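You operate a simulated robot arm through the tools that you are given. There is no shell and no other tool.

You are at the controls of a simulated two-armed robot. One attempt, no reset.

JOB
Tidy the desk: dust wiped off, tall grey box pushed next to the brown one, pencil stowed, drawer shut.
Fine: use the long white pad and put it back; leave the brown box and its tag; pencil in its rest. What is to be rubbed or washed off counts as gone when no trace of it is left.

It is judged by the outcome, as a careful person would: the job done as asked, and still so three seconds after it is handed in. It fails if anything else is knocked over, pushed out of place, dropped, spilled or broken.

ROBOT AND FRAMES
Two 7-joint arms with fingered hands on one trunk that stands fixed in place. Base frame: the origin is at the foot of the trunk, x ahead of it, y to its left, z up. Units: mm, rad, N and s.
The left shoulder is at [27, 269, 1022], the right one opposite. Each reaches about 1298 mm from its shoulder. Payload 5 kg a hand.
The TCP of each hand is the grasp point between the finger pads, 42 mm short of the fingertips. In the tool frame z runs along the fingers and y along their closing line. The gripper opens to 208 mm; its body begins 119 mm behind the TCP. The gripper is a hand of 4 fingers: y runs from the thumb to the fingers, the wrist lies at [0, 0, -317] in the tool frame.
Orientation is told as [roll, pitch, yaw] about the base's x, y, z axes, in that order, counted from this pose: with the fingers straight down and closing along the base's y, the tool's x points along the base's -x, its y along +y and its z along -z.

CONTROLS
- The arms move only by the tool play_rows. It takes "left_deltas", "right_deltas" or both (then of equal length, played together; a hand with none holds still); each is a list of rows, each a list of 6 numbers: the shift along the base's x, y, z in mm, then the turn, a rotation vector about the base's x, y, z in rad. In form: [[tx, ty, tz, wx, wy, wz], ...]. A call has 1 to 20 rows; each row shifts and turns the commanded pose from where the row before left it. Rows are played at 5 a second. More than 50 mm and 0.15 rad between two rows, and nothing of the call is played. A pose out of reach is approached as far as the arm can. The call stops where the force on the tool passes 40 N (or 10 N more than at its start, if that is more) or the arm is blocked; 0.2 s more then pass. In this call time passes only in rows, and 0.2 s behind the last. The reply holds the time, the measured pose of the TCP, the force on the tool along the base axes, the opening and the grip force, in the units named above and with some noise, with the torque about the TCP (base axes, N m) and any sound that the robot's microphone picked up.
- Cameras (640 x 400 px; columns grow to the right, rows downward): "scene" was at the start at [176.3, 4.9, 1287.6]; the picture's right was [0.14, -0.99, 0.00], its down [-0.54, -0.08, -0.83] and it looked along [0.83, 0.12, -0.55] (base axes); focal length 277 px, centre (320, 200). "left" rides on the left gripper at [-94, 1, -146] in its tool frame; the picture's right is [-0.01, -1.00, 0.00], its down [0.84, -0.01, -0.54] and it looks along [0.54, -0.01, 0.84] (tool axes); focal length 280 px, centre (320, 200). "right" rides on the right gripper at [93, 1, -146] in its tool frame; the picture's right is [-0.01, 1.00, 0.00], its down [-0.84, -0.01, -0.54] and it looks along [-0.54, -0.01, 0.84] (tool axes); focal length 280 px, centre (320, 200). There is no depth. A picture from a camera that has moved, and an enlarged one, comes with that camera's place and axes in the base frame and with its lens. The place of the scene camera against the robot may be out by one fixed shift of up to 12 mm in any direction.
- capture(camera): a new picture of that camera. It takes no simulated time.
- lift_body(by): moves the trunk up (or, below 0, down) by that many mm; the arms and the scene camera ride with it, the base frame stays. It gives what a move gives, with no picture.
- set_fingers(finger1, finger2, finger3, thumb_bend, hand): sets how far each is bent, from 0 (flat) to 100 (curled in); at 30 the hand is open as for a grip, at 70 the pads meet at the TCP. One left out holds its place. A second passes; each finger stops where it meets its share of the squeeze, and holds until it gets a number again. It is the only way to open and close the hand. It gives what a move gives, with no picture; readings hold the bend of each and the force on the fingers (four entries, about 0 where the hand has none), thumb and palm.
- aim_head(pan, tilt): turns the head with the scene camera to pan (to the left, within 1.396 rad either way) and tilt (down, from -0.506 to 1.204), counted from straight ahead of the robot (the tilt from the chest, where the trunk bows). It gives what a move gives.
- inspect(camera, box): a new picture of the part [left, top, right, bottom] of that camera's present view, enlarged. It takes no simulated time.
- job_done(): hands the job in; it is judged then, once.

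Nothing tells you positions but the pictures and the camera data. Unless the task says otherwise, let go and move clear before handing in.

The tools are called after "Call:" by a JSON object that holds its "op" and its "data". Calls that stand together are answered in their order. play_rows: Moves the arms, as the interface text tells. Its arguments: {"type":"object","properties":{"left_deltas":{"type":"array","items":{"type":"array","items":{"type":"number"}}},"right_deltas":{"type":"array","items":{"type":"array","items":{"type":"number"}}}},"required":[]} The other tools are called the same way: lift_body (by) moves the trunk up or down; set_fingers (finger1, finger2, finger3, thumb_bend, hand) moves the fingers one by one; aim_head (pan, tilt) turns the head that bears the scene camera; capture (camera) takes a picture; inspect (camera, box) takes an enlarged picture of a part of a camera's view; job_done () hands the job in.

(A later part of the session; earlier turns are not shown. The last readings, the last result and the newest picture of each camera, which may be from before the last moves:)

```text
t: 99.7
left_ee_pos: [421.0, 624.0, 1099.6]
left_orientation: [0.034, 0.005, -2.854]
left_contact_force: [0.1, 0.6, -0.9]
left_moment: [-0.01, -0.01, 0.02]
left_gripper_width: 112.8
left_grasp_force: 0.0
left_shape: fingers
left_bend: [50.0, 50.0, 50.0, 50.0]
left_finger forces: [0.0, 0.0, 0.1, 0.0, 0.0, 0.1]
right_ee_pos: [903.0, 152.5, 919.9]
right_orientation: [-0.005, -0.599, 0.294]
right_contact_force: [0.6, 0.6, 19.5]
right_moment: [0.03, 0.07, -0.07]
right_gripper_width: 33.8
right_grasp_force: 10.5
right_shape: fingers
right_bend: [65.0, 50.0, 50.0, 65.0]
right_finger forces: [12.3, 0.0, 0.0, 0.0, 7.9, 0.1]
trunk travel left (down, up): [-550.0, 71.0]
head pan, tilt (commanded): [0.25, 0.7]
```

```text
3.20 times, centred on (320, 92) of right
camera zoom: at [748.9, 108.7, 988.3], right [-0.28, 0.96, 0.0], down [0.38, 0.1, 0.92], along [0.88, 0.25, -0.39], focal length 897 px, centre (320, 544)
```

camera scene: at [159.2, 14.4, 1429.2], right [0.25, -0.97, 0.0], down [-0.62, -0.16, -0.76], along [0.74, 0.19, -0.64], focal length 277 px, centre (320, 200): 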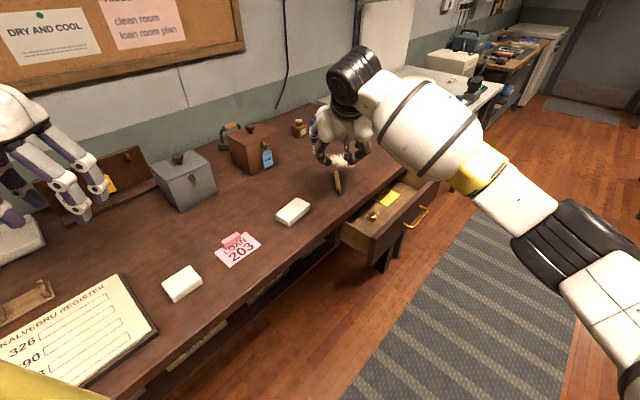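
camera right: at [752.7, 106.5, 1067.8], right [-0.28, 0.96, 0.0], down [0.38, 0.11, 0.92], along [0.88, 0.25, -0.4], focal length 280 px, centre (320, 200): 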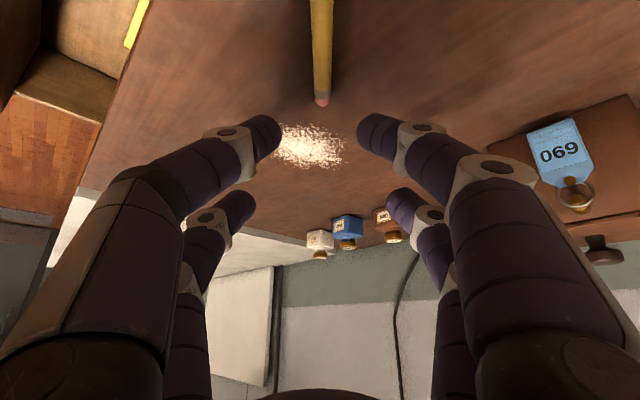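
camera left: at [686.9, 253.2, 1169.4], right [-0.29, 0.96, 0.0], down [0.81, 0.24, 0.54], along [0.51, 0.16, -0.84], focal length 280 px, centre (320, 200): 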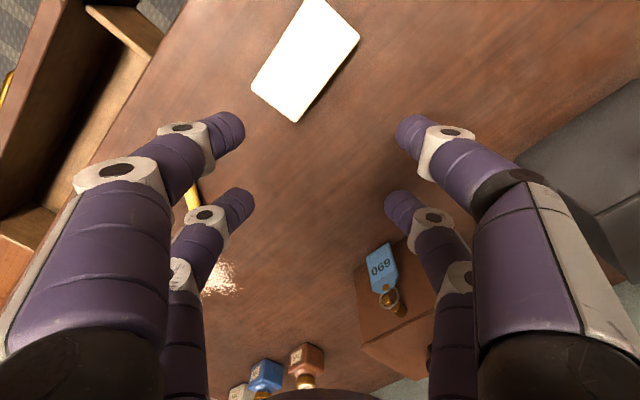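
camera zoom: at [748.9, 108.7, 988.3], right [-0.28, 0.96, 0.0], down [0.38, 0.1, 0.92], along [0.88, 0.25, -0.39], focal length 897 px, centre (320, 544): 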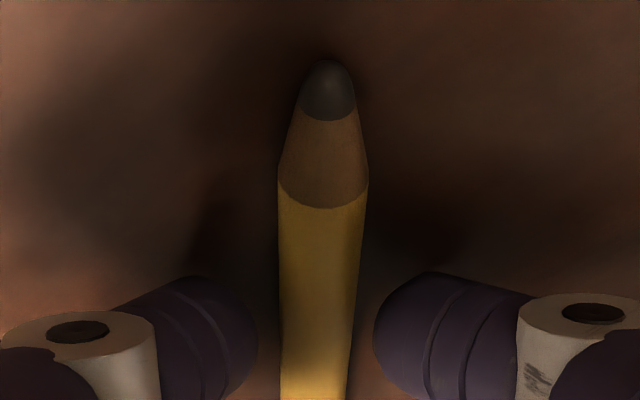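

Both tips are pressing lightly on the desk on either side of the pencil. Closing now.

Call:
{"op": "set_fingers", "data": {"hand": "right", "finger1": 74, "thumb_bend": 74}}

Call:
{"op": "inspect", "data": {"camera": "right", "box": [220, 30, 420, 155]}}

```text
t: 100.7
left_ee_pos: [421.9, 622.8, 1097.9]
left_orientation: [0.032, 0.002, -2.854]
left_contact_force: [-0.7, -0.2, 0.5]
left_moment: [0.04, 0.01, 0.03]
left_gripper_width: 112.8
left_grasp_force: 0.0
left_shape: fingers
left_bend: [50.0, 50.0, 50.0, 50.0]
left_finger forces: [0.0, 0.0, 0.0, 0.0, 0.0, 0.1]
right_ee_pos: [901.8, 151.6, 915.4]
right_orientation: [-0.007, -0.594, 0.293]
right_contact_force: [1.9, -1.2, 6.5]
right_moment: [-0.12, -0.05, 0.0]
right_gripper_width: 16.0
right_grasp_force: 10.1
right_shape: fingers
right_bend: [72.0, 50.0, 50.0, 72.0]
right_finger forces: [9.3, 0.0, 0.0, 0.1, 12.1, 0.0]
trunk travel left (down, up): [-550.0, 71.0]
head pan, tilt (commanded): [0.25, 0.7]
```

```text
3.20 times, centred on (320, 92) of right
camera zoom: at [749.2, 108.1, 985.4], right [-0.27, 0.96, 0.0], down [0.38, 0.11, 0.92], along [0.88, 0.25, -0.4], focal length 897 px, centre (320, 544)
```

zoom: 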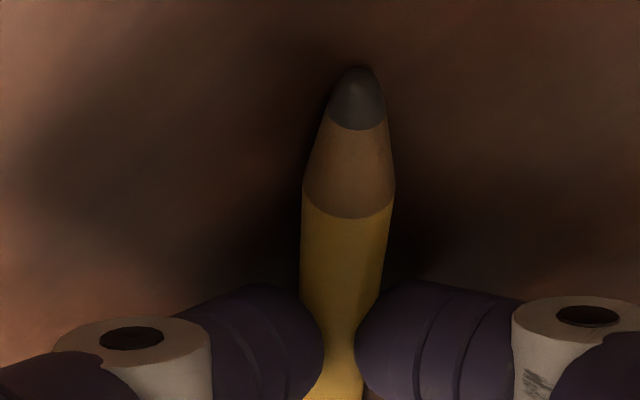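

Call:
{"op": "play_rows", "data": {"right_deltas": [[0, 0, 2, 0, 0, 0], [0, 0, 3, 0, 0, 0], [0, 0, 4, 0, 0, 0], [0, 0, 4, 0, 0, 0]]}}

Call:
{"op": "inspect", "data": {"camera": "right", "box": [220, 30, 420, 155]}}

```text
t: 101.7
left_ee_pos: [422.4, 623.1, 1098.9]
left_orientation: [0.034, 0.002, -2.853]
left_contact_force: [-0.4, -0.2, 0.8]
left_moment: [-0.01, -0.01, -0.01]
left_gripper_width: 112.6
left_grasp_force: 0.1
left_shape: fingers
left_bend: [50.0, 50.0, 50.0, 50.0]
left_finger forces: [0.0, 0.0, 0.0, 0.0, 0.1, 0.1]
right_ee_pos: [903.9, 153.0, 929.6]
right_orientation: [-0.007, -0.595, 0.294]
right_contact_force: [-0.1, -1.0, -0.3]
right_moment: [0.01, 0.05, -0.02]
right_gripper_width: 16.3
right_grasp_force: 7.6
right_shape: fingers
right_bend: [72.0, 50.0, 50.0, 72.0]
right_finger forces: [7.6, 0.0, 0.0, 0.1, 7.4, 0.0]
trunk travel left (down, up): [-550.0, 71.0]
head pan, tilt (commanded): [0.25, 0.7]
```

```text
3.20 times, centred on (320, 92) of right
camera zoom: at [749.6, 108.7, 998.6], right [-0.27, 0.96, 0.0], down [0.38, 0.11, 0.92], along [0.88, 0.25, -0.4], focal length 897 px, centre (320, 544)
```

zoom: 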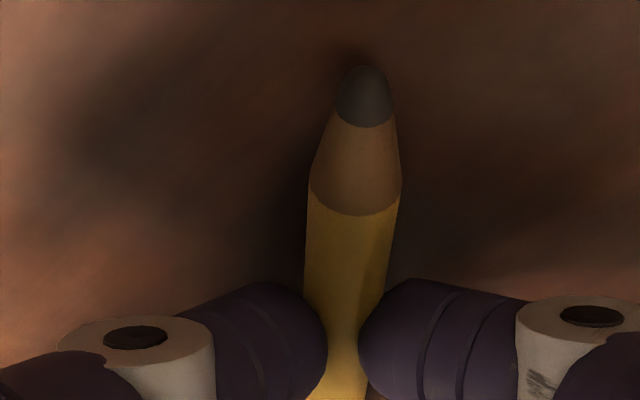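

The pencil is held again. I'll lift it and carry it slowly to a clear place near (700, 385) within the left hand's reach.

Call:
{"op": "play_rows", "data": {"right_deltas": [[0, 0, 12, 0, 0, 0], [0, 0, 18, 0, 0, 0], [0, 0, 18, 0, 0, 0], [0, 0, 12, 0, 0, 0], [-12, 14, 5, 0, 0, 0], [-18, 21, 0, 0, 0, 0], [-18, 21, 0, 0, 0, 0], [-18, 21, 0, 0, 0, 0], [-18, 21, 0, 0, 0, 0], [-18, 21, 0, 0, 0, 0], [-18, 21, 0, 0, 0, 0], [-18, 21, 0, 0, 0, 0], [-18, 21, 0, 0, 0, 0], [-18, 22, 0, 0, 0, 0], [-16, 20, 0, 0, 0, 0], [-8, 10, 0, 0, 0, 0]]}}

Call:
{"op": "capture", "data": {"camera": "right"}}

Call:
{"op": "capture", "data": {"camera": "scene"}}

```text
t: 105.3
left_ee_pos: [422.3, 622.6, 1098.6]
left_orientation: [0.032, 0.001, -2.851]
left_contact_force: [0.0, -0.1, -0.4]
left_moment: [0.12, 0.08, 0.0]
left_gripper_width: 112.9
left_grasp_force: 0.1
left_shape: fingers
left_bend: [50.0, 50.0, 50.0, 50.0]
left_finger forces: [0.0, 0.1, 0.0, 0.0, 0.0, 0.0]
right_ee_pos: [780.6, 302.4, 978.5]
right_orientation: [-0.021, -0.585, 0.194]
right_contact_force: [0.7, -0.3, 0.1]
right_moment: [0.07, 0.1, 0.03]
right_gripper_width: 16.1
right_grasp_force: 7.1
right_shape: fingers
right_bend: [72.0, 50.0, 50.0, 72.0]
right_finger forces: [7.4, 0.0, 0.0, 0.0, 7.1, 0.0]
trunk travel left (down, up): [-550.0, 71.0]
head pan, tilt (commanded): [0.25, 0.7]
stopped in row 16 (right hand): the arm was blocked; the commanded pose is now the measured one
```

```text
taken
camera right: at [624.0, 276.9, 1048.8], right [-0.17, 0.99, -0.01], down [0.4, 0.08, 0.91], along [0.9, 0.15, -0.41], focal length 280 px, centre (320, 200)
```

right: 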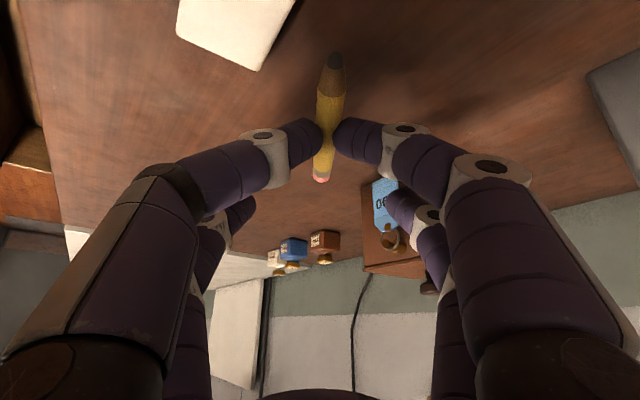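

```text
taken
camera scene: at [160.3, 12.3, 1429.1], right [0.25, -0.97, 0.0], down [-0.62, -0.16, -0.76], along [0.74, 0.19, -0.64], focal length 277 px, centre (320, 200)
```

scene: 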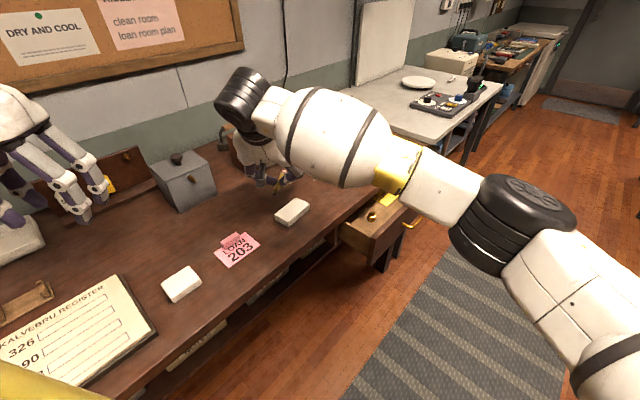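

The right arm was blocked going further left. I'll lay the pencil down around (787, 314) instead, turned parallel to the desk so it stays well clear of the long pad.

Call:
{"op": "play_rows", "data": {"right_deltas": [[2, 3, 0, 0, 0, -0.116], [2, 3, 0, 0, 0, -0.116], [2, 3, 0, 0, 0, -0.116], [2, 3, 0, 0, 0, -0.116], [2, 3, 0, 0, 0, -0.116]]}}

Call:
{"op": "capture", "data": {"camera": "right"}}

```text
t: 106.7
left_ee_pos: [421.5, 621.1, 1098.9]
left_orientation: [0.031, 0.001, -2.853]
left_contact_force: [0.6, 0.1, 0.0]
left_moment: [0.14, 0.05, -0.01]
left_gripper_width: 112.7
left_grasp_force: 0.0
left_shape: fingers
left_bend: [50.0, 50.0, 50.0, 50.0]
left_finger forces: [0.0, 0.1, 0.0, 0.0, 0.1, 0.0]
right_ee_pos: [861.8, 192.3, 966.6]
right_orientation: [-0.029, -0.577, -0.297]
right_contact_force: [0.5, -0.5, -0.1]
right_moment: [0.05, 0.07, 0.04]
right_gripper_width: 16.4
right_grasp_force: 6.7
right_shape: fingers
right_bend: [72.0, 50.0, 50.0, 72.0]
right_finger forces: [7.2, 0.0, 0.1, 0.0, 7.0, 0.0]
right hand out of reach, approached as far as the arm can: row 3, 4, 5
trunk travel left (down, up): [-550.0, 71.0]
head pan, tilt (commanded): [0.25, 0.7]
stopped in row 5 (right hand): the arm was blocked; the commanded pose is now the measured one
```

```text
taken
camera right: at [711.6, 244.1, 1038.6], right [0.32, 0.95, -0.02], down [0.4, -0.12, 0.91], along [0.86, -0.3, -0.41], focal length 280 px, centre (320, 200)
```

right: 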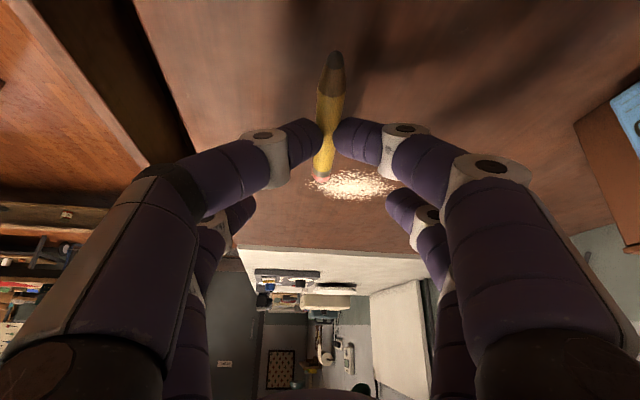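

The right arm cannot turn far inward there, but the current spot is usable: the left hand can reach it with a forward lean along the pencil. I'll shift slightly for clearance from pad and dust, then set the pencil down.

Call:
{"op": "play_rows", "data": {"right_deltas": [[10, 4, 0, 0, 0, 0], [10, 4, 0, 0, 0, 0], [9, 3, 0, 0, 0, 0], [0, 0, -15, 0, 0, 0], [0, 0, -15, 0, 0, 0], [0, 0, -8, 0, 0, 0], [0, 0, -4, 0, 0, 0]]}}

Call:
{"op": "capture", "data": {"camera": "right"}}

```text
t: 108.5
left_ee_pos: [422.4, 621.7, 1098.4]
left_orientation: [0.032, 0.003, -2.853]
left_contact_force: [-0.2, 0.1, 1.3]
left_moment: [0.08, 0.03, 0.01]
left_gripper_width: 112.3
left_grasp_force: 0.0
left_shape: fingers
left_bend: [50.0, 50.0, 50.0, 50.0]
left_finger forces: [0.0, 0.0, 0.0, 0.1, 0.0, 0.0]
right_ee_pos: [927.8, 149.2, 938.4]
right_orientation: [-0.016, -0.584, -0.37]
right_contact_force: [-0.6, -0.4, -0.2]
right_moment: [0.0, 0.0, 0.02]
right_gripper_width: 16.2
right_grasp_force: 7.3
right_shape: fingers
right_bend: [72.0, 50.0, 50.0, 72.0]
right_finger forces: [7.1, 0.0, 0.0, 0.0, 6.9, 0.0]
trunk travel left (down, up): [-550.0, 71.0]
head pan, tilt (commanded): [0.25, 0.7]
stopped in row 7 (right hand): the arm was blocked; the commanded pose is now the measured one
```

```text
taken
camera right: at [780.2, 209.5, 1009.0], right [0.38, 0.92, -0.01], down [0.38, -0.15, 0.91], along [0.84, -0.35, -0.41], focal length 280 px, centre (320, 200)
```

right: 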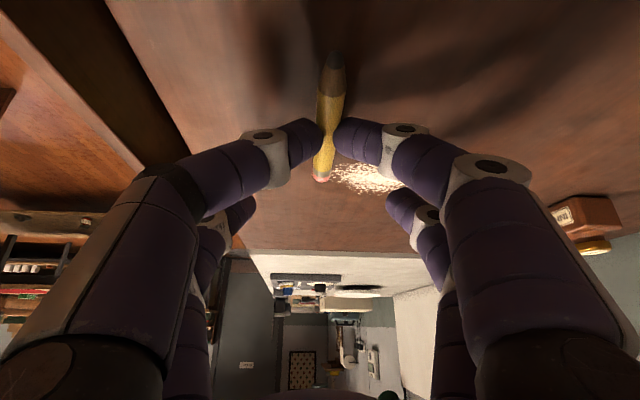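

The right arm drifted rather than following, as if something on the arm itself is in the way. I'll look at it before going on.

Call:
{"op": "aim_head", "data": {"pan": -0.7, "tilt": 0.7}}

Call:
{"op": "capture", "data": {"camera": "scene"}}

Call:
{"op": "aim_head", "data": {"pan": 0.1, "tilt": 0.6}}

Call:
{"op": "capture", "data": {"camera": "scene"}}

```text
t: 109.8
left_ee_pos: [420.4, 623.3, 1098.3]
left_orientation: [0.033, 0.001, -2.854]
left_contact_force: [0.2, -0.2, 0.1]
left_moment: [0.01, -0.01, -0.01]
left_gripper_width: 112.9
left_grasp_force: 0.0
left_shape: fingers
left_bend: [50.0, 50.0, 50.0, 50.0]
left_finger forces: [0.1, 0.0, 0.0, 0.0, 0.0, 0.1]
right_ee_pos: [926.5, 149.8, 938.1]
right_orientation: [-0.018, -0.585, -0.369]
right_contact_force: [0.3, -0.1, 0.4]
right_moment: [-0.01, 0.0, -0.01]
right_gripper_width: 16.0
right_grasp_force: 7.2
right_shape: fingers
right_bend: [72.0, 50.0, 50.0, 72.0]
right_finger forces: [7.2, 0.0, 0.0, 0.1, 6.8, 0.1]
trunk travel left (down, up): [-550.0, 71.0]
head pan, tilt (commanded): [-0.7, 0.7]
```

```text
taken
camera scene: at [142.2, -62.4, 1429.2], right [-0.64, -0.77, 0.0], down [-0.49, 0.41, -0.76], along [0.59, -0.49, -0.64], focal length 277 px, centre (320, 200)
```

scene: 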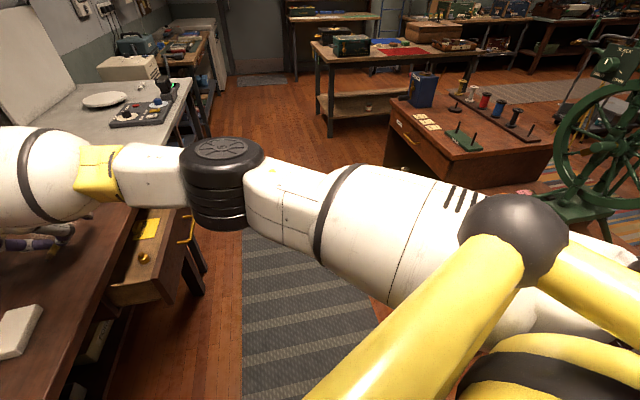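

```text
t: 110.9
left_ee_pos: [420.0, 623.2, 1098.8]
left_orientation: [0.032, 0.002, -2.853]
left_contact_force: [1.0, -0.3, 0.2]
left_moment: [0.0, 0.05, 0.0]
left_gripper_width: 112.8
left_grasp_force: 0.1
left_shape: fingers
left_bend: [50.0, 50.0, 50.0, 50.0]
left_finger forces: [0.0, 0.0, 0.0, 0.0, 0.1, 0.1]
right_ee_pos: [925.5, 149.4, 939.5]
right_orientation: [-0.018, -0.585, -0.37]
right_contact_force: [0.3, 0.1, 0.5]
right_moment: [0.04, -0.01, 0.01]
right_gripper_width: 16.3
right_grasp_force: 6.8
right_shape: fingers
right_bend: [72.0, 50.0, 50.0, 72.0]
right_finger forces: [7.2, 0.1, 0.0, 0.1, 6.9, 0.0]
trunk travel left (down, up): [-550.0, 71.0]
head pan, tilt (commanded): [0.099, 0.6]
```

```text
taken
camera scene: at [165.2, 1.0, 1437.8], right [0.1, -1.0, 0.0], down [-0.56, -0.06, -0.83], along [0.82, 0.08, -0.56], focal length 277 px, centre (320, 200)
```

scene: 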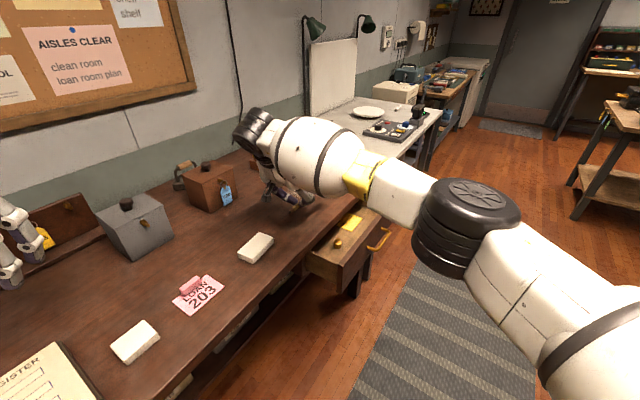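

The right elbow is near its inward limit. A pencil direction straight ahead (0°) at about (870, 180) suits both arms, so I'll turn it there and set it down.

Call:
{"op": "play_rows", "data": {"right_deltas": [[-10, 6.4, 0, 0, 0, 0.09], [-10, 6.4, 0, 0, 0, 0.09], [-10, 6.4, 0, 0, 0, 0.09], [-10, 6.4, 0, 0, 0, 0.09], [-10, 6.4, 0, 0, 0, 0.09]]}}

Call:
{"op": "capture", "data": {"camera": "right"}}

```text
t: 112.1
left_ee_pos: [420.4, 623.9, 1098.7]
left_orientation: [0.033, 0.003, -2.853]
left_contact_force: [-0.4, 0.0, 0.7]
left_moment: [0.04, 0.0, -0.02]
left_gripper_width: 112.7
left_grasp_force: 0.0
left_shape: fingers
left_bend: [50.0, 50.0, 50.0, 50.0]
left_finger forces: [0.0, 0.0, 0.1, 0.1, 0.0, 0.1]
right_ee_pos: [870.4, 187.1, 937.7]
right_orientation: [-0.016, -0.585, 0.088]
right_contact_force: [0.3, -0.8, -0.1]
right_moment: [0.04, 0.02, 0.03]
right_gripper_width: 15.9
right_grasp_force: 6.7
right_shape: fingers
right_bend: [72.0, 50.0, 50.0, 72.0]
right_finger forces: [7.2, 0.1, 0.0, 0.0, 6.8, 0.1]
trunk travel left (down, up): [-550.0, 71.0]
head pan, tilt (commanded): [0.099, 0.6]
```

```text
taken
camera right: at [713.1, 176.4, 1009.2], right [-0.07, 1.0, -0.01], down [0.4, 0.03, 0.91], along [0.91, 0.06, -0.41], focal length 280 px, centre (320, 200)
```

right: 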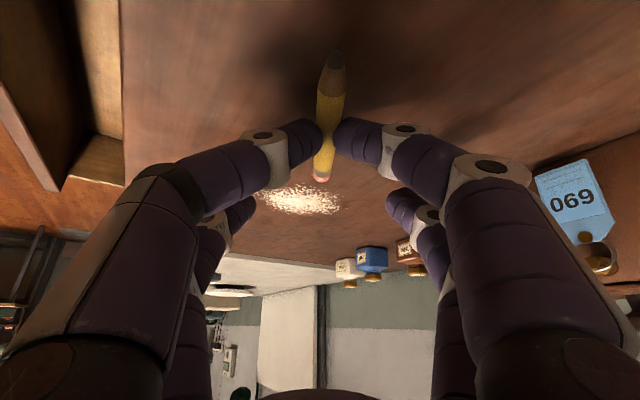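

Call:
{"op": "play_rows", "data": {"right_deltas": [[0, 0, -8, 0, 0, 0], [0, 0, -6, 0, 0, 0], [0, 0, -3, 0, 0, 0], [0, 0, -2, 0, 0, 0], [0, 0, -1.5, 0, 0, 0]]}}

Call:
{"op": "inspect", "data": {"camera": "right", "box": [220, 30, 420, 155]}}

```text
t: 113.3
left_ee_pos: [421.5, 622.6, 1099.2]
left_orientation: [0.034, 0.002, -2.854]
left_contact_force: [0.5, 0.8, -0.2]
left_moment: [-0.02, -0.01, 0.0]
left_gripper_width: 112.4
left_grasp_force: 0.0
left_shape: fingers
left_bend: [50.0, 50.0, 50.0, 50.0]
left_finger forces: [0.0, 0.0, 0.0, 0.1, 0.0, 0.1]
right_ee_pos: [874.2, 187.4, 917.2]
right_orientation: [-0.018, -0.586, 0.088]
right_contact_force: [0.4, -0.5, -0.1]
right_moment: [-0.02, 0.04, 0.01]
right_gripper_width: 16.2
right_grasp_force: 7.0
right_shape: fingers
right_bend: [72.0, 50.0, 50.0, 72.0]
right_finger forces: [7.1, 0.0, 0.0, 0.1, 6.8, 0.0]
trunk travel left (down, up): [-550.0, 71.0]
head pan, tilt (commanded): [0.099, 0.6]
```

```text
3.20 times, centred on (320, 92) of right
camera zoom: at [715.2, 177.0, 988.4], right [-0.07, 1.0, -0.01], down [0.4, 0.03, 0.91], along [0.91, 0.06, -0.41], focal length 897 px, centre (320, 544)
```

zoom: 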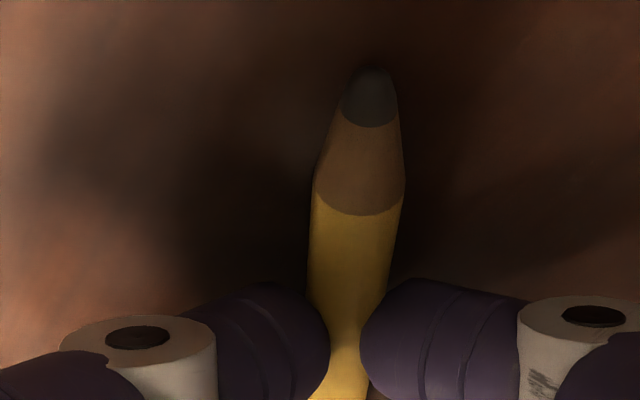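

Call:
{"op": "play_rows", "data": {"right_deltas": [[0, 0, -1.5, 0, 0, 0], [0, 0, -1.5, 0, 0, 0]]}}

```text
t: 113.9
left_ee_pos: [421.3, 623.1, 1099.0]
left_orientation: [0.035, 0.003, -2.854]
left_contact_force: [-0.2, 0.2, -0.1]
left_moment: [0.02, 0.0, -0.01]
left_gripper_width: 112.6
left_grasp_force: 0.0
left_shape: fingers
left_bend: [50.0, 50.0, 50.0, 50.0]
left_finger forces: [0.0, 0.1, 0.0, 0.1, 0.0, 0.1]
right_ee_pos: [873.7, 188.6, 916.1]
right_orientation: [-0.018, -0.585, 0.087]
right_contact_force: [-0.3, -1.1, 8.4]
right_moment: [0.03, 0.13, 0.03]
right_gripper_width: 16.0
right_grasp_force: 11.9
right_shape: fingers
right_bend: [73.0, 50.0, 50.0, 72.0]
right_finger forces: [11.7, 0.0, 0.1, 0.0, 10.6, 0.0]
trunk travel left (down, up): [-550.0, 71.0]
head pan, tilt (commanded): [0.099, 0.6]
```

Call:
{"op": "play_rows", "data": {"right_deltas": [[0, 0, 2, 0, 0, 0]]}}

Call:
{"op": "set_fingers", "data": {"hand": "right", "finger1": 67, "thumb_bend": 67}}

Call:
{"op": "inspect", "data": {"camera": "right", "box": [220, 30, 420, 155]}}

```text
t: 114.3
left_ee_pos: [420.0, 623.2, 1099.2]
left_orientation: [0.032, 0.003, -2.853]
left_contact_force: [-0.1, 0.7, -0.3]
left_moment: [-0.01, -0.02, 0.05]
left_gripper_width: 112.7
left_grasp_force: 0.0
left_shape: fingers
left_bend: [50.0, 50.0, 50.0, 50.0]
left_finger forces: [0.0, 0.1, 0.0, 0.2, 0.1, 0.0]
right_ee_pos: [874.8, 186.6, 915.2]
right_orientation: [-0.016, -0.584, 0.088]
right_contact_force: [-1.2, 0.1, 2.1]
right_moment: [0.04, 0.06, -0.01]
right_gripper_width: 16.1
right_grasp_force: 8.1
right_shape: fingers
right_bend: [72.0, 50.0, 50.0, 72.0]
right_finger forces: [8.0, 0.1, 0.1, 0.0, 8.0, 0.0]
trunk travel left (down, up): [-550.0, 71.0]
head pan, tilt (commanded): [0.099, 0.6]
```

```text
t: 115.3
left_ee_pos: [420.8, 622.8, 1097.9]
left_orientation: [0.034, 0.004, -2.852]
left_contact_force: [-0.2, 0.4, -0.6]
left_moment: [0.03, -0.03, -0.02]
left_gripper_width: 112.6
left_grasp_force: 0.1
left_shape: fingers
left_bend: [50.0, 50.0, 50.0, 50.0]
left_finger forces: [0.0, 0.0, 0.0, 0.1, 0.0, 0.0]
right_ee_pos: [872.7, 186.7, 919.4]
right_orientation: [-0.015, -0.585, 0.088]
right_contact_force: [-2.7, 3.6, 16.1]
right_moment: [0.4, 0.21, 0.01]
right_gripper_width: 22.5
right_grasp_force: 7.7
right_shape: fingers
right_bend: [67.0, 50.0, 50.0, 67.0]
right_finger forces: [13.1, 0.0, 0.1, 0.0, 2.6, 0.0]
trunk travel left (down, up): [-550.0, 71.0]
head pan, tilt (commanded): [0.099, 0.6]
```

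```text
3.20 times, centred on (320, 92) of right
camera zoom: at [714.8, 177.3, 988.7], right [-0.07, 1.0, -0.01], down [0.4, 0.03, 0.91], along [0.91, 0.06, -0.4], focal length 897 px, centre (320, 544)
```

zoom: 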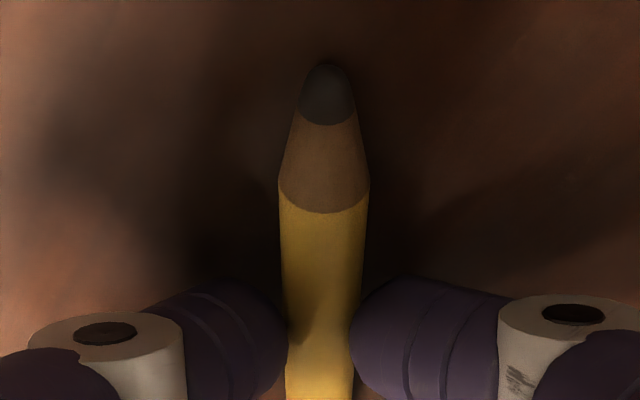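

Released; I'll ease upward, open more and withdraw straight up.

Call:
{"op": "play_rows", "data": {"right_deltas": [[0, 0, 4, 0, 0, 0]]}}

Call:
{"op": "set_fingers", "data": {"hand": "right", "finger1": 63, "thumb_bend": 63}}

Call:
{"op": "play_rows", "data": {"right_deltas": [[0, 0, 5, 0, 0, 0], [0, 0, 15, 0, 0, 0], [0, 0, 30, 0, 0, 0], [0, 0, 40, 0, 0, 0]]}}

Call:
{"op": "capture", "data": {"camera": "right"}}

```text
t: 115.7
left_ee_pos: [421.2, 622.6, 1098.7]
left_orientation: [0.032, 0.001, -2.854]
left_contact_force: [0.2, 1.0, -0.1]
left_moment: [0.02, -0.02, -0.01]
left_gripper_width: 112.6
left_grasp_force: 0.1
left_shape: fingers
left_bend: [50.0, 50.0, 50.0, 50.0]
left_finger forces: [0.0, 0.2, 0.0, 0.0, 0.0, 0.0]
right_ee_pos: [874.6, 185.7, 918.8]
right_orientation: [-0.019, -0.582, 0.088]
right_contact_force: [-0.9, 0.4, 1.9]
right_moment: [0.03, 0.05, 0.0]
right_gripper_width: 24.8
right_grasp_force: 0.6
right_shape: fingers
right_bend: [67.0, 50.0, 50.0, 67.0]
right_finger forces: [0.8, 0.0, 0.1, 0.0, 0.1, 0.0]
trunk travel left (down, up): [-550.0, 71.0]
head pan, tilt (commanded): [0.099, 0.6]
```

```text
t: 116.7
left_ee_pos: [420.8, 624.3, 1098.9]
left_orientation: [0.034, 0.001, -2.854]
left_contact_force: [0.9, 0.9, -0.5]
left_moment: [-0.03, 0.02, 0.05]
left_gripper_width: 113.0
left_grasp_force: 0.0
left_shape: fingers
left_bend: [50.0, 50.0, 50.0, 50.0]
left_finger forces: [0.1, 0.0, 0.0, 0.0, 0.1, 0.0]
right_ee_pos: [874.2, 187.8, 920.2]
right_orientation: [-0.018, -0.586, 0.087]
right_contact_force: [-0.6, -2.1, 1.9]
right_moment: [0.01, 0.03, 0.02]
right_gripper_width: 41.4
right_grasp_force: 1.0
right_shape: fingers
right_bend: [64.0, 50.0, 50.0, 63.0]
right_finger forces: [2.5, 0.1, 0.0, 0.2, 0.0, 0.1]
trunk travel left (down, up): [-550.0, 71.0]
head pan, tilt (commanded): [0.099, 0.6]
```

```text
t: 117.7
left_ee_pos: [421.0, 622.9, 1098.9]
left_orientation: [0.033, 0.003, -2.851]
left_contact_force: [-0.3, -0.1, 0.3]
left_moment: [-0.01, -0.06, 0.01]
left_gripper_width: 113.0
left_grasp_force: 0.1
left_shape: fingers
left_bend: [50.0, 50.0, 50.0, 50.0]
left_finger forces: [0.0, 0.1, 0.1, 0.0, 0.1, 0.1]
right_ee_pos: [873.2, 187.0, 1010.1]
right_orientation: [-0.017, -0.583, 0.087]
right_contact_force: [-0.8, -0.5, -1.0]
right_moment: [-0.04, -0.11, -0.02]
right_gripper_width: 44.6
right_grasp_force: 0.0
right_shape: fingers
right_bend: [63.0, 50.0, 50.0, 63.0]
right_finger forces: [0.0, 0.1, 0.1, 0.1, 0.1, 0.0]
trunk travel left (down, up): [-550.0, 71.0]
head pan, tilt (commanded): [0.099, 0.6]
```

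```text
taken
camera right: at [715.2, 177.5, 1080.7], right [-0.07, 1.0, -0.01], down [0.4, 0.03, 0.91], along [0.91, 0.06, -0.41], focal length 280 px, centre (320, 200)
```

right: 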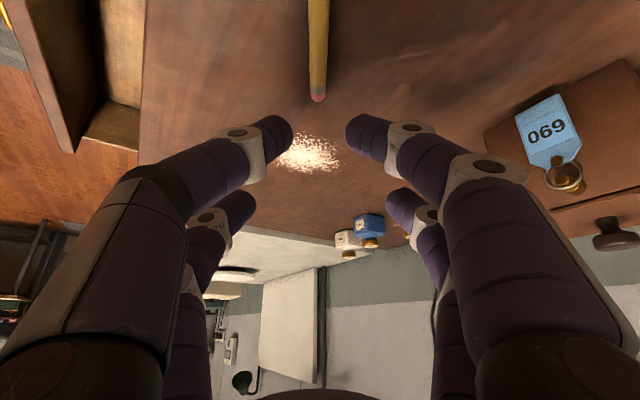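

The pencil lies near (872, 185), pointing almost straight ahead. I'll withdraw the right hand, raise the left, then lower the trunk, which improves the left arm's reach.

Call:
{"op": "play_rows", "data": {"left_deltas": [[0, 0, 12, 0, 0, 0], [0, 0, 12, 0, 0, 0], [0, 0, 12, 0, 0, 0], [0, 0, 12, 0, 0, 0], [0, 0, 12, 0, 0, 0], [0, 0, 12, 0, 0, 0], [0, 0, 12, 0, 0, 0], [0, 0, 12, 0, 0, 0], [0, 0, 12, 0, 0, 0], [0, 0, 12, 0, 0, 0], [0, 0, 12, 0, 0, 0], [0, 0, 12, 0, 0, 0], [0, 0, 6, 0, 0, 0]], "right_deltas": [[0, -10, 40, 0, 0, 0], [-12, -37, 25, 0, 0, 0], [-18, -38, 18, 0, 0, 0], [-18, -38, 18, 0, 0, 0], [-18, -38, 18, 0, 0, 0], [-18, -38, 18, 0, 0, 0], [-18, -38, 18, 0, 0, 0], [-18, -38, 18, 0, 0, 0], [-18, -38, 18, 0, 0, 0], [-18, -38, 18, 0, 0, 0], [-18, -38, 18, 0, 0, 0], [-18, -38, 18, 0, 0, 0], [-18, -38, 18, 0, 0, 0]]}}

Call:
{"op": "lift_body", "data": {"by": -130}}

Call:
{"op": "aim_head", "data": {"pan": 0.3, "tilt": 0.7}}

Call:
{"op": "capture", "data": {"camera": "scene"}}

```text
t: 120.5
left_ee_pos: [419.3, 621.7, 1250.9]
left_orientation: [0.033, 0.003, -2.854]
left_contact_force: [-0.6, -0.4, 0.7]
left_moment: [0.11, -0.15, 0.02]
left_gripper_width: 113.0
left_grasp_force: 0.0
left_shape: fingers
left_bend: [50.0, 50.0, 50.0, 50.0]
left_finger forces: [0.0, 0.0, 0.0, 0.1, 0.0, 0.0]
right_ee_pos: [662.7, -281.1, 1274.1]
right_orientation: [-0.015, -0.585, 0.086]
right_contact_force: [-0.6, 0.2, 0.3]
right_moment: [0.04, -0.08, 0.03]
right_gripper_width: 44.8
right_grasp_force: 0.0
right_shape: fingers
right_bend: [63.0, 50.0, 50.0, 63.0]
right_finger forces: [0.0, 0.1, 0.1, 0.0, 0.1, 0.1]
trunk travel left (down, up): [-550.0, 71.0]
head pan, tilt (commanded): [0.099, 0.6]
```

```text
t: 122.1
left_ee_pos: [420.5, 623.3, 1118.9]
left_orientation: [0.032, 0.004, -2.853]
left_contact_force: [-0.6, -0.6, 0.6]
left_moment: [0.01, -0.05, 0.0]
left_gripper_width: 112.5
left_grasp_force: 0.2
left_shape: fingers
left_bend: [50.0, 50.0, 50.0, 50.0]
left_finger forces: [0.0, 0.0, 0.1, 0.0, 0.1, 0.0]
right_ee_pos: [663.6, -278.2, 1144.2]
right_orientation: [-0.015, -0.584, 0.086]
right_contact_force: [-0.3, 0.3, 0.9]
right_moment: [-0.01, -0.03, -0.01]
right_gripper_width: 45.0
right_grasp_force: 0.1
right_shape: fingers
right_bend: [63.0, 50.0, 50.0, 63.0]
right_finger forces: [0.1, 0.1, 0.1, 0.0, 0.1, 0.0]
trunk travel left (down, up): [-420.0, 201.0]
head pan, tilt (commanded): [0.099, 0.6]
```

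```text
t: 122.8
left_ee_pos: [421.4, 622.8, 1118.5]
left_orientation: [0.033, 0.002, -2.854]
left_contact_force: [-0.1, -0.5, 0.0]
left_moment: [0.01, -0.02, -0.01]
left_gripper_width: 112.9
left_grasp_force: 0.0
left_shape: fingers
left_bend: [50.0, 50.0, 50.0, 50.0]
left_finger forces: [0.1, 0.0, 0.0, 0.1, 0.0, 0.0]
right_ee_pos: [663.4, -276.8, 1144.9]
right_orientation: [-0.017, -0.584, 0.089]
right_contact_force: [-0.2, 0.0, 0.7]
right_moment: [-0.02, 0.03, 0.03]
right_gripper_width: 44.6
right_grasp_force: 0.1
right_shape: fingers
right_bend: [63.0, 50.0, 50.0, 63.0]
right_finger forces: [0.0, 0.0, 0.0, 0.0, 0.0, 0.0]
trunk travel left (down, up): [-420.0, 201.0]
head pan, tilt (commanded): [0.3, 0.7]
```

```text
taken
camera scene: at [166.5, 17.3, 1297.9], right [0.3, -0.96, 0.0], down [-0.62, -0.19, -0.77], along [0.73, 0.23, -0.64], focal length 277 px, centre (320, 200)
```

scene: 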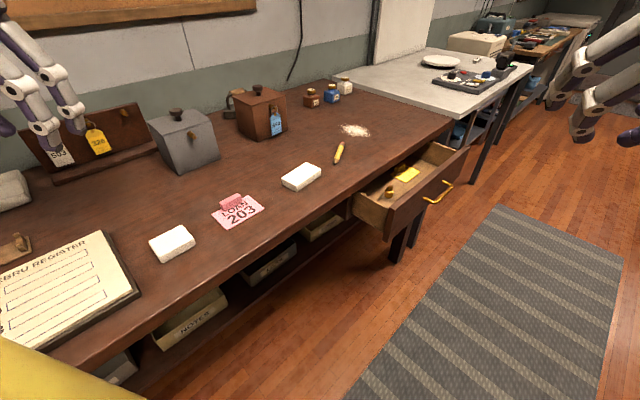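

Trunk lowered. Now the left hand: I'll lean it forward along the pencil and bring it above.

Call:
{"op": "set_fingers", "data": {"hand": "left", "finger1": 60, "finger2": 48, "finger3": 48, "thumb_bend": 60}}

Call:
{"op": "play_rows", "data": {"left_deltas": [[30, -29, -5, 0, 0, -0.03], [30, -29, -5, 0, 0, -0.03], [30, -29, -5, 0.005, -0.1, -0.03], [30, -29, -5, 0.005, -0.1, -0.03], [30, -29, -5, 0.005, -0.1, -0.03], [30, -29, -5, 0.005, -0.1, -0.03], [30, -29, -5, 0.005, -0.1, -0.03], [30, -29, -5, 0.005, -0.1, -0.03], [30, -29, -5, 0.005, -0.1, 0], [30, -29, -5, 0.005, -0.1, 0], [30, -29, -8, 0, 0, 0], [30, -29, -10, 0, 0, 0], [30, -29, -10, 0, 0, 0], [30, -29, -15, 0, 0, 0], [25, -30, -15, 0, 0, 0]]}}

Call:
{"op": "capture", "data": {"camera": "left"}}

Call:
{"op": "capture", "data": {"camera": "scene"}}

```text
t: 123.8
left_ee_pos: [421.3, 623.3, 1117.8]
left_orientation: [0.035, 0.001, -2.855]
left_contact_force: [-0.7, -0.5, -0.5]
left_moment: [-0.01, -0.03, -0.02]
left_gripper_width: 61.1
left_grasp_force: 0.0
left_shape: fingers
left_bend: [60.0, 48.0, 48.0, 60.0]
left_finger forces: [0.1, 0.0, 0.0, 0.1, 0.1, 0.0]
right_ee_pos: [663.1, -277.5, 1143.8]
right_orientation: [-0.018, -0.585, 0.086]
right_contact_force: [0.1, 0.3, 0.5]
right_moment: [0.0, 0.0, -0.02]
right_gripper_width: 44.9
right_grasp_force: 0.1
right_shape: fingers
right_bend: [63.0, 50.0, 50.0, 63.0]
right_finger forces: [0.0, 0.1, 0.0, 0.0, 0.0, 0.0]
trunk travel left (down, up): [-420.0, 201.0]
head pan, tilt (commanded): [0.3, 0.7]
```

```text
t: 127.0
left_ee_pos: [870.4, 187.4, 1006.5]
left_orientation: [0.093, 0.796, -3.08]
left_contact_force: [1.5, -0.2, -1.6]
left_moment: [0.01, 0.04, 0.01]
left_gripper_width: 60.3
left_grasp_force: 0.1
left_shape: fingers
left_bend: [60.0, 48.0, 48.0, 60.0]
left_finger forces: [0.0, 0.0, 0.0, 0.0, 0.0, 0.0]
right_ee_pos: [666.4, -278.1, 1141.9]
right_orientation: [-0.017, -0.582, 0.087]
right_contact_force: [1.7, 1.0, -1.3]
right_moment: [-0.03, 0.06, 0.0]
right_gripper_width: 44.7
right_grasp_force: 0.1
right_shape: fingers
right_bend: [63.0, 50.0, 50.0, 63.0]
right_finger forces: [0.1, 0.0, 0.0, 0.0, 0.0, 0.0]
trunk travel left (down, up): [-420.0, 201.0]
head pan, tilt (commanded): [0.3, 0.7]
```

```text
taken
camera left: at [701.1, 186.9, 1041.7], right [-0.01, 1.0, -0.08], down [0.2, 0.08, 0.98], along [0.98, -0.01, -0.2], focal length 280 px, centre (320, 200)
```

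left: 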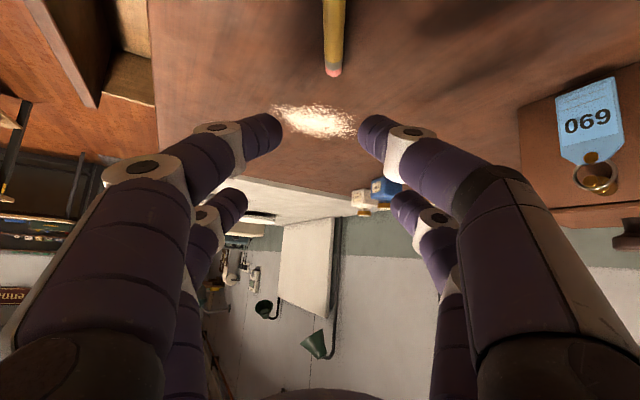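

```text
taken
camera scene: at [168.2, 18.0, 1297.2], right [0.3, -0.96, 0.0], down [-0.62, -0.19, -0.76], along [0.73, 0.23, -0.65], focal length 277 px, centre (320, 200)
```

scene: 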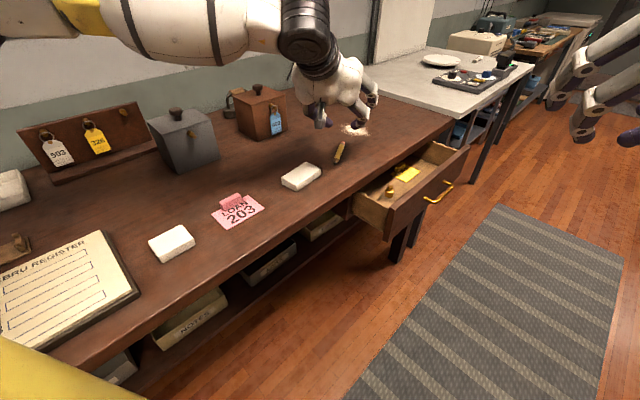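

The left hand reached the pencil's position properly. I'll level its closing line and lower it.

Call:
{"op": "play_rows", "data": {"left_deltas": [[1, -3, 0, 0.04, 0, 0], [0, 0, -20, 0.04, 0, 0], [0, 0, -20, 0, 0, 0], [0, 0, -20, 0, 0, 0], [0, 0, -12, 0, 0, 0], [0, 0, -5, 0, 0, 0]]}}

Call:
{"op": "inspect", "data": {"camera": "left", "box": [220, 30, 420, 155]}}

```text
t: 128.4
left_ee_pos: [868.1, 184.0, 934.2]
left_orientation: [-0.021, 0.804, 3.122]
left_contact_force: [0.4, -0.3, 0.1]
left_moment: [-0.02, 0.01, -0.02]
left_gripper_width: 60.6
left_grasp_force: 0.1
left_shape: fingers
left_bend: [60.0, 48.0, 48.0, 60.0]
left_finger forces: [0.0, 0.0, 0.0, 0.0, 0.0, 0.1]
right_ee_pos: [663.5, -276.8, 1143.5]
right_orientation: [-0.017, -0.585, 0.086]
right_contact_force: [-0.2, 0.3, -0.3]
right_moment: [0.02, 0.02, -0.02]
right_gripper_width: 44.6
right_grasp_force: 0.1
right_shape: fingers
right_bend: [63.0, 50.0, 50.0, 63.0]
right_finger forces: [0.0, 0.0, 0.0, 0.0, 0.0, 0.1]
trunk travel left (down, up): [-420.0, 201.0]
head pan, tilt (commanded): [0.3, 0.7]
```

```text
3.20 times, centred on (320, 92) of left
camera zoom: at [698.5, 182.3, 968.2], right [-0.01, 1.0, 0.0], down [0.2, 0.0, 0.98], along [0.98, 0.01, -0.2], focal length 897 px, centre (320, 544)
```

zoom: 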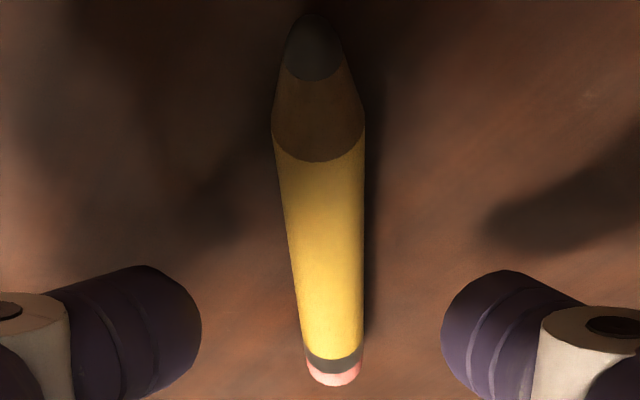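

Call:
{"op": "set_fingers", "data": {"hand": "left", "finger1": 64, "thumb_bend": 64}}

Call:
{"op": "play_rows", "data": {"left_deltas": [[2, 1, -4, 0, 0, 0.08], [0, 0, -4, 0, 0, 0], [0, 0, -2, 0, 0, 0], [0, 0, -1.5, 0, 0, 0]]}}

Call:
{"op": "inspect", "data": {"camera": "left", "box": [220, 30, 420, 155]}}

```text
t: 129.4
left_ee_pos: [868.1, 184.1, 933.3]
left_orientation: [-0.022, 0.802, 3.122]
left_contact_force: [-0.3, 0.0, -1.4]
left_moment: [0.01, 0.0, 0.02]
left_gripper_width: 40.3
left_grasp_force: 0.1
left_shape: fingers
left_bend: [64.0, 48.0, 48.0, 64.0]
left_finger forces: [0.0, 0.0, 0.0, 0.0, 0.0, 0.0]
right_ee_pos: [664.2, -276.8, 1144.4]
right_orientation: [-0.018, -0.584, 0.088]
right_contact_force: [0.1, 0.1, -0.2]
right_moment: [0.05, 0.04, 0.04]
right_gripper_width: 44.6
right_grasp_force: 0.1
right_shape: fingers
right_bend: [63.0, 50.0, 50.0, 63.0]
right_finger forces: [0.0, 0.0, 0.0, 0.0, 0.0, 0.0]
trunk travel left (down, up): [-420.0, 201.0]
head pan, tilt (commanded): [0.3, 0.7]
```

```text
t: 130.4
left_ee_pos: [870.6, 202.1, 931.0]
left_orientation: [-0.025, 0.796, -3.09]
left_contact_force: [-0.5, -0.3, 0.9]
left_moment: [0.03, 0.02, 0.01]
left_gripper_width: 40.4
left_grasp_force: 0.4
left_shape: fingers
left_bend: [64.0, 48.0, 48.0, 64.0]
left_finger forces: [0.3, 0.0, 0.0, 0.0, 0.1, 0.0]
left hand out of reach, approached as far as the arm can: row 1, 3
right_ee_pos: [663.7, -277.7, 1144.4]
right_orientation: [-0.017, -0.584, 0.087]
right_contact_force: [0.4, -0.4, 0.5]
right_moment: [0.02, -0.01, -0.01]
right_gripper_width: 44.8
right_grasp_force: 0.1
right_shape: fingers
right_bend: [63.0, 50.0, 50.0, 63.0]
right_finger forces: [0.0, 0.0, 0.0, 0.1, 0.1, 0.0]
trunk travel left (down, up): [-420.0, 201.0]
head pan, tilt (commanded): [0.3, 0.7]
```

```text
3.20 times, centred on (320, 92) of left
camera zoom: at [700.7, 187.5, 966.1], right [-0.08, 1.0, 0.01], down [0.2, 0.01, 0.98], along [0.98, 0.08, -0.2], focal length 897 px, centre (320, 544)
```

zoom: 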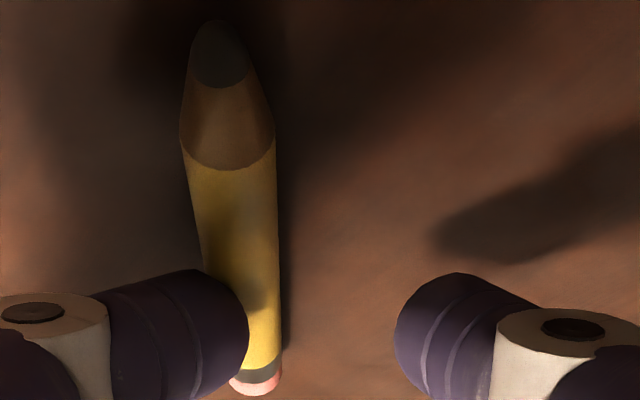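

Reach ran out with that small yaw change and the hand drifted sideways. I'll lift a little, turn back slightly the other way, and re-centre over the pencil.

Call:
{"op": "play_rows", "data": {"left_deltas": [[0, 0, 12, 0, 0, 0], [0, -8, 0, 0, 0, -0.06], [0, -8, 0, 0, -0.05, -0.06]]}}

Call:
{"op": "inspect", "data": {"camera": "left", "box": [220, 30, 420, 155]}}

```text
t: 131.2
left_ee_pos: [867.7, 186.3, 942.2]
left_orientation: [-0.024, 0.85, 3.081]
left_contact_force: [0.1, 0.3, 0.0]
left_moment: [0.03, 0.01, -0.01]
left_gripper_width: 40.1
left_grasp_force: 0.0
left_shape: fingers
left_bend: [64.0, 48.0, 48.0, 64.0]
left_finger forces: [0.1, 0.0, 0.1, 0.0, 0.1, 0.1]
right_ee_pos: [662.7, -277.2, 1144.5]
right_orientation: [-0.019, -0.585, 0.087]
right_contact_force: [0.0, -0.2, -0.6]
right_moment: [-0.03, 0.01, -0.03]
right_gripper_width: 44.7
right_grasp_force: 0.2
right_shape: fingers
right_bend: [63.0, 50.0, 50.0, 63.0]
right_finger forces: [0.1, 0.0, 0.0, 0.0, 0.1, 0.0]
trunk travel left (down, up): [-420.0, 201.0]
head pan, tilt (commanded): [0.3, 0.7]
```

```text
3.20 times, centred on (320, 92) of left
camera zoom: at [697.3, 190.7, 968.2], right [0.04, 1.0, 0.0], down [0.15, -0.01, 0.99], along [0.99, -0.03, -0.15], focal length 897 px, centre (320, 544)
```

zoom: 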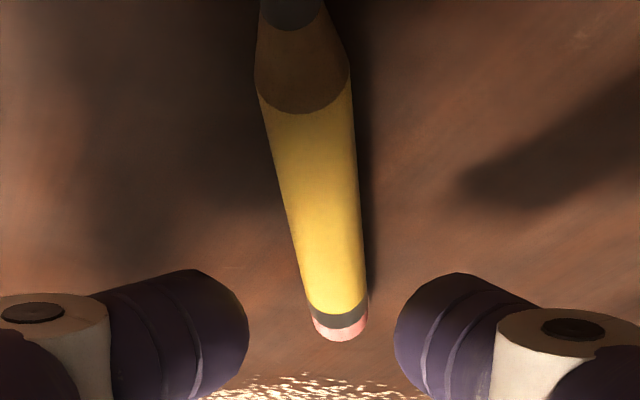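

Call:
{"op": "play_rows", "data": {"left_deltas": [[0, -1, -6, 0, 0, 0], [0, 0, -6, 0, 0, 0], [0, 0, -3, 0, 0, 0]]}}

Call:
{"op": "inspect", "data": {"camera": "left", "box": [220, 30, 420, 155]}}

```text
t: 132.0
left_ee_pos: [868.8, 184.7, 925.8]
left_orientation: [-0.024, 0.851, 3.081]
left_contact_force: [0.0, -0.4, 0.1]
left_moment: [0.02, 0.03, -0.01]
left_gripper_width: 40.3
left_grasp_force: 0.0
left_shape: fingers
left_bend: [64.0, 48.0, 48.0, 64.0]
left_finger forces: [0.0, 0.0, 0.0, 0.1, 0.0, 0.1]
right_ee_pos: [664.1, -277.2, 1144.4]
right_orientation: [-0.017, -0.584, 0.087]
right_contact_force: [0.7, -0.6, -0.1]
right_moment: [-0.02, 0.01, -0.01]
right_gripper_width: 44.7
right_grasp_force: 0.0
right_shape: fingers
right_bend: [63.0, 50.0, 50.0, 63.0]
right_finger forces: [0.0, 0.1, 0.0, 0.0, 0.0, 0.0]
trunk travel left (down, up): [-420.0, 201.0]
head pan, tilt (commanded): [0.3, 0.7]
```

```text
3.20 times, centred on (320, 92) of left
camera zoom: at [697.5, 189.6, 953.2], right [0.03, 1.0, 0.0], down [0.15, -0.01, 0.99], along [0.99, -0.03, -0.15], focal length 897 px, centre (320, 544)
```

zoom: 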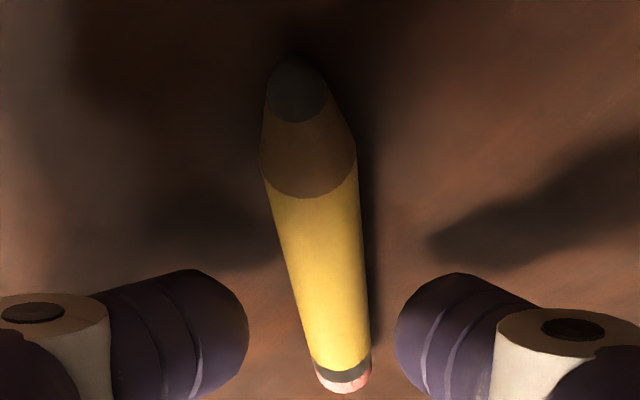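

Call:
{"op": "play_rows", "data": {"left_deltas": [[0, 0, -2, 0, 0, 0], [0, 0, -1.5, 0, 0, 0], [0, 0, -1.5, 0, 0, 0], [0, 0, -1.5, 0, 0, 0]]}}

```text
t: 133.0
left_ee_pos: [869.3, 184.2, 920.3]
left_orientation: [-0.022, 0.853, 3.079]
left_contact_force: [-0.1, -0.1, 3.2]
left_moment: [-0.1, -0.04, 0.0]
left_gripper_width: 39.8
left_grasp_force: 1.7
left_shape: fingers
left_bend: [64.0, 48.0, 48.0, 64.0]
left_finger forces: [3.5, 0.0, 0.0, 0.0, 0.0, 0.0]
right_ee_pos: [663.5, -277.3, 1144.5]
right_orientation: [-0.018, -0.583, 0.086]
right_contact_force: [-0.2, -0.1, -0.2]
right_moment: [-0.01, -0.03, 0.0]
right_gripper_width: 44.9
right_grasp_force: 0.1
right_shape: fingers
right_bend: [63.0, 50.0, 50.0, 63.0]
right_finger forces: [0.0, 0.0, 0.0, 0.1, 0.0, 0.0]
trunk travel left (down, up): [-420.0, 201.0]
head pan, tilt (commanded): [0.3, 0.7]
```

Call:
{"op": "play_rows", "data": {"left_deltas": [[0, 0, -1.5, 0, 0, 0], [0, 0, -1.5, 0, 0, 0], [0, 0, -1, 0, 0, 0]]}}

Call:
{"op": "set_fingers", "data": {"hand": "left", "finger1": 74, "thumb_bend": 74}}

Call:
{"op": "inspect", "data": {"camera": "left", "box": [220, 30, 420, 155]}}

```text
t: 133.8
left_ee_pos: [868.3, 183.4, 919.1]
left_orientation: [-0.021, 0.857, 3.079]
left_contact_force: [4.6, -3.1, 22.1]
left_moment: [-0.7, -0.46, 0.1]
left_gripper_width: 39.9
left_grasp_force: 10.9
left_shape: fingers
left_bend: [64.0, 48.0, 48.0, 64.0]
left_finger forces: [21.8, 0.0, 0.1, 0.1, 0.0, 0.0]
right_ee_pos: [662.5, -278.4, 1143.7]
right_orientation: [-0.016, -0.585, 0.087]
right_contact_force: [-0.4, 0.2, -0.3]
right_moment: [-0.04, -0.02, 0.0]
right_gripper_width: 44.6
right_grasp_force: 0.3
right_shape: fingers
right_bend: [63.0, 50.0, 50.0, 63.0]
right_finger forces: [0.0, 0.0, 0.1, 0.0, 0.0, 0.0]
trunk travel left (down, up): [-420.0, 201.0]
head pan, tilt (commanded): [0.3, 0.7]
```

```text
t: 134.8
left_ee_pos: [867.8, 185.8, 916.7]
left_orientation: [-0.021, 0.85, 3.081]
left_contact_force: [3.8, 2.3, 12.7]
left_moment: [0.07, -0.25, 0.13]
left_gripper_width: 17.3
left_grasp_force: 13.7
left_shape: fingers
left_bend: [72.0, 48.0, 48.0, 72.0]
left_finger forces: [14.2, 0.0, 0.0, 0.1, 13.6, 0.0]
right_ee_pos: [663.7, -277.6, 1144.6]
right_orientation: [-0.018, -0.585, 0.087]
right_contact_force: [-0.5, 0.7, -0.1]
right_moment: [-0.03, 0.01, 0.02]
right_gripper_width: 44.5
right_grasp_force: 0.0
right_shape: fingers
right_bend: [63.0, 50.0, 50.0, 63.0]
right_finger forces: [0.0, 0.0, 0.0, 0.0, 0.0, 0.0]
trunk travel left (down, up): [-420.0, 201.0]
head pan, tilt (commanded): [0.3, 0.7]
```

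```text
3.20 times, centred on (320, 92) of left
camera zoom: at [697.3, 189.6, 942.6], right [0.03, 1.0, 0.0], down [0.15, -0.01, 0.99], along [0.99, -0.03, -0.15], focal length 897 px, centre (320, 544)
```

zoom: 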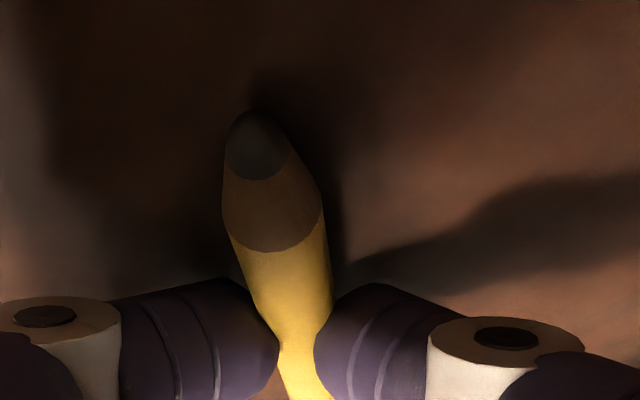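

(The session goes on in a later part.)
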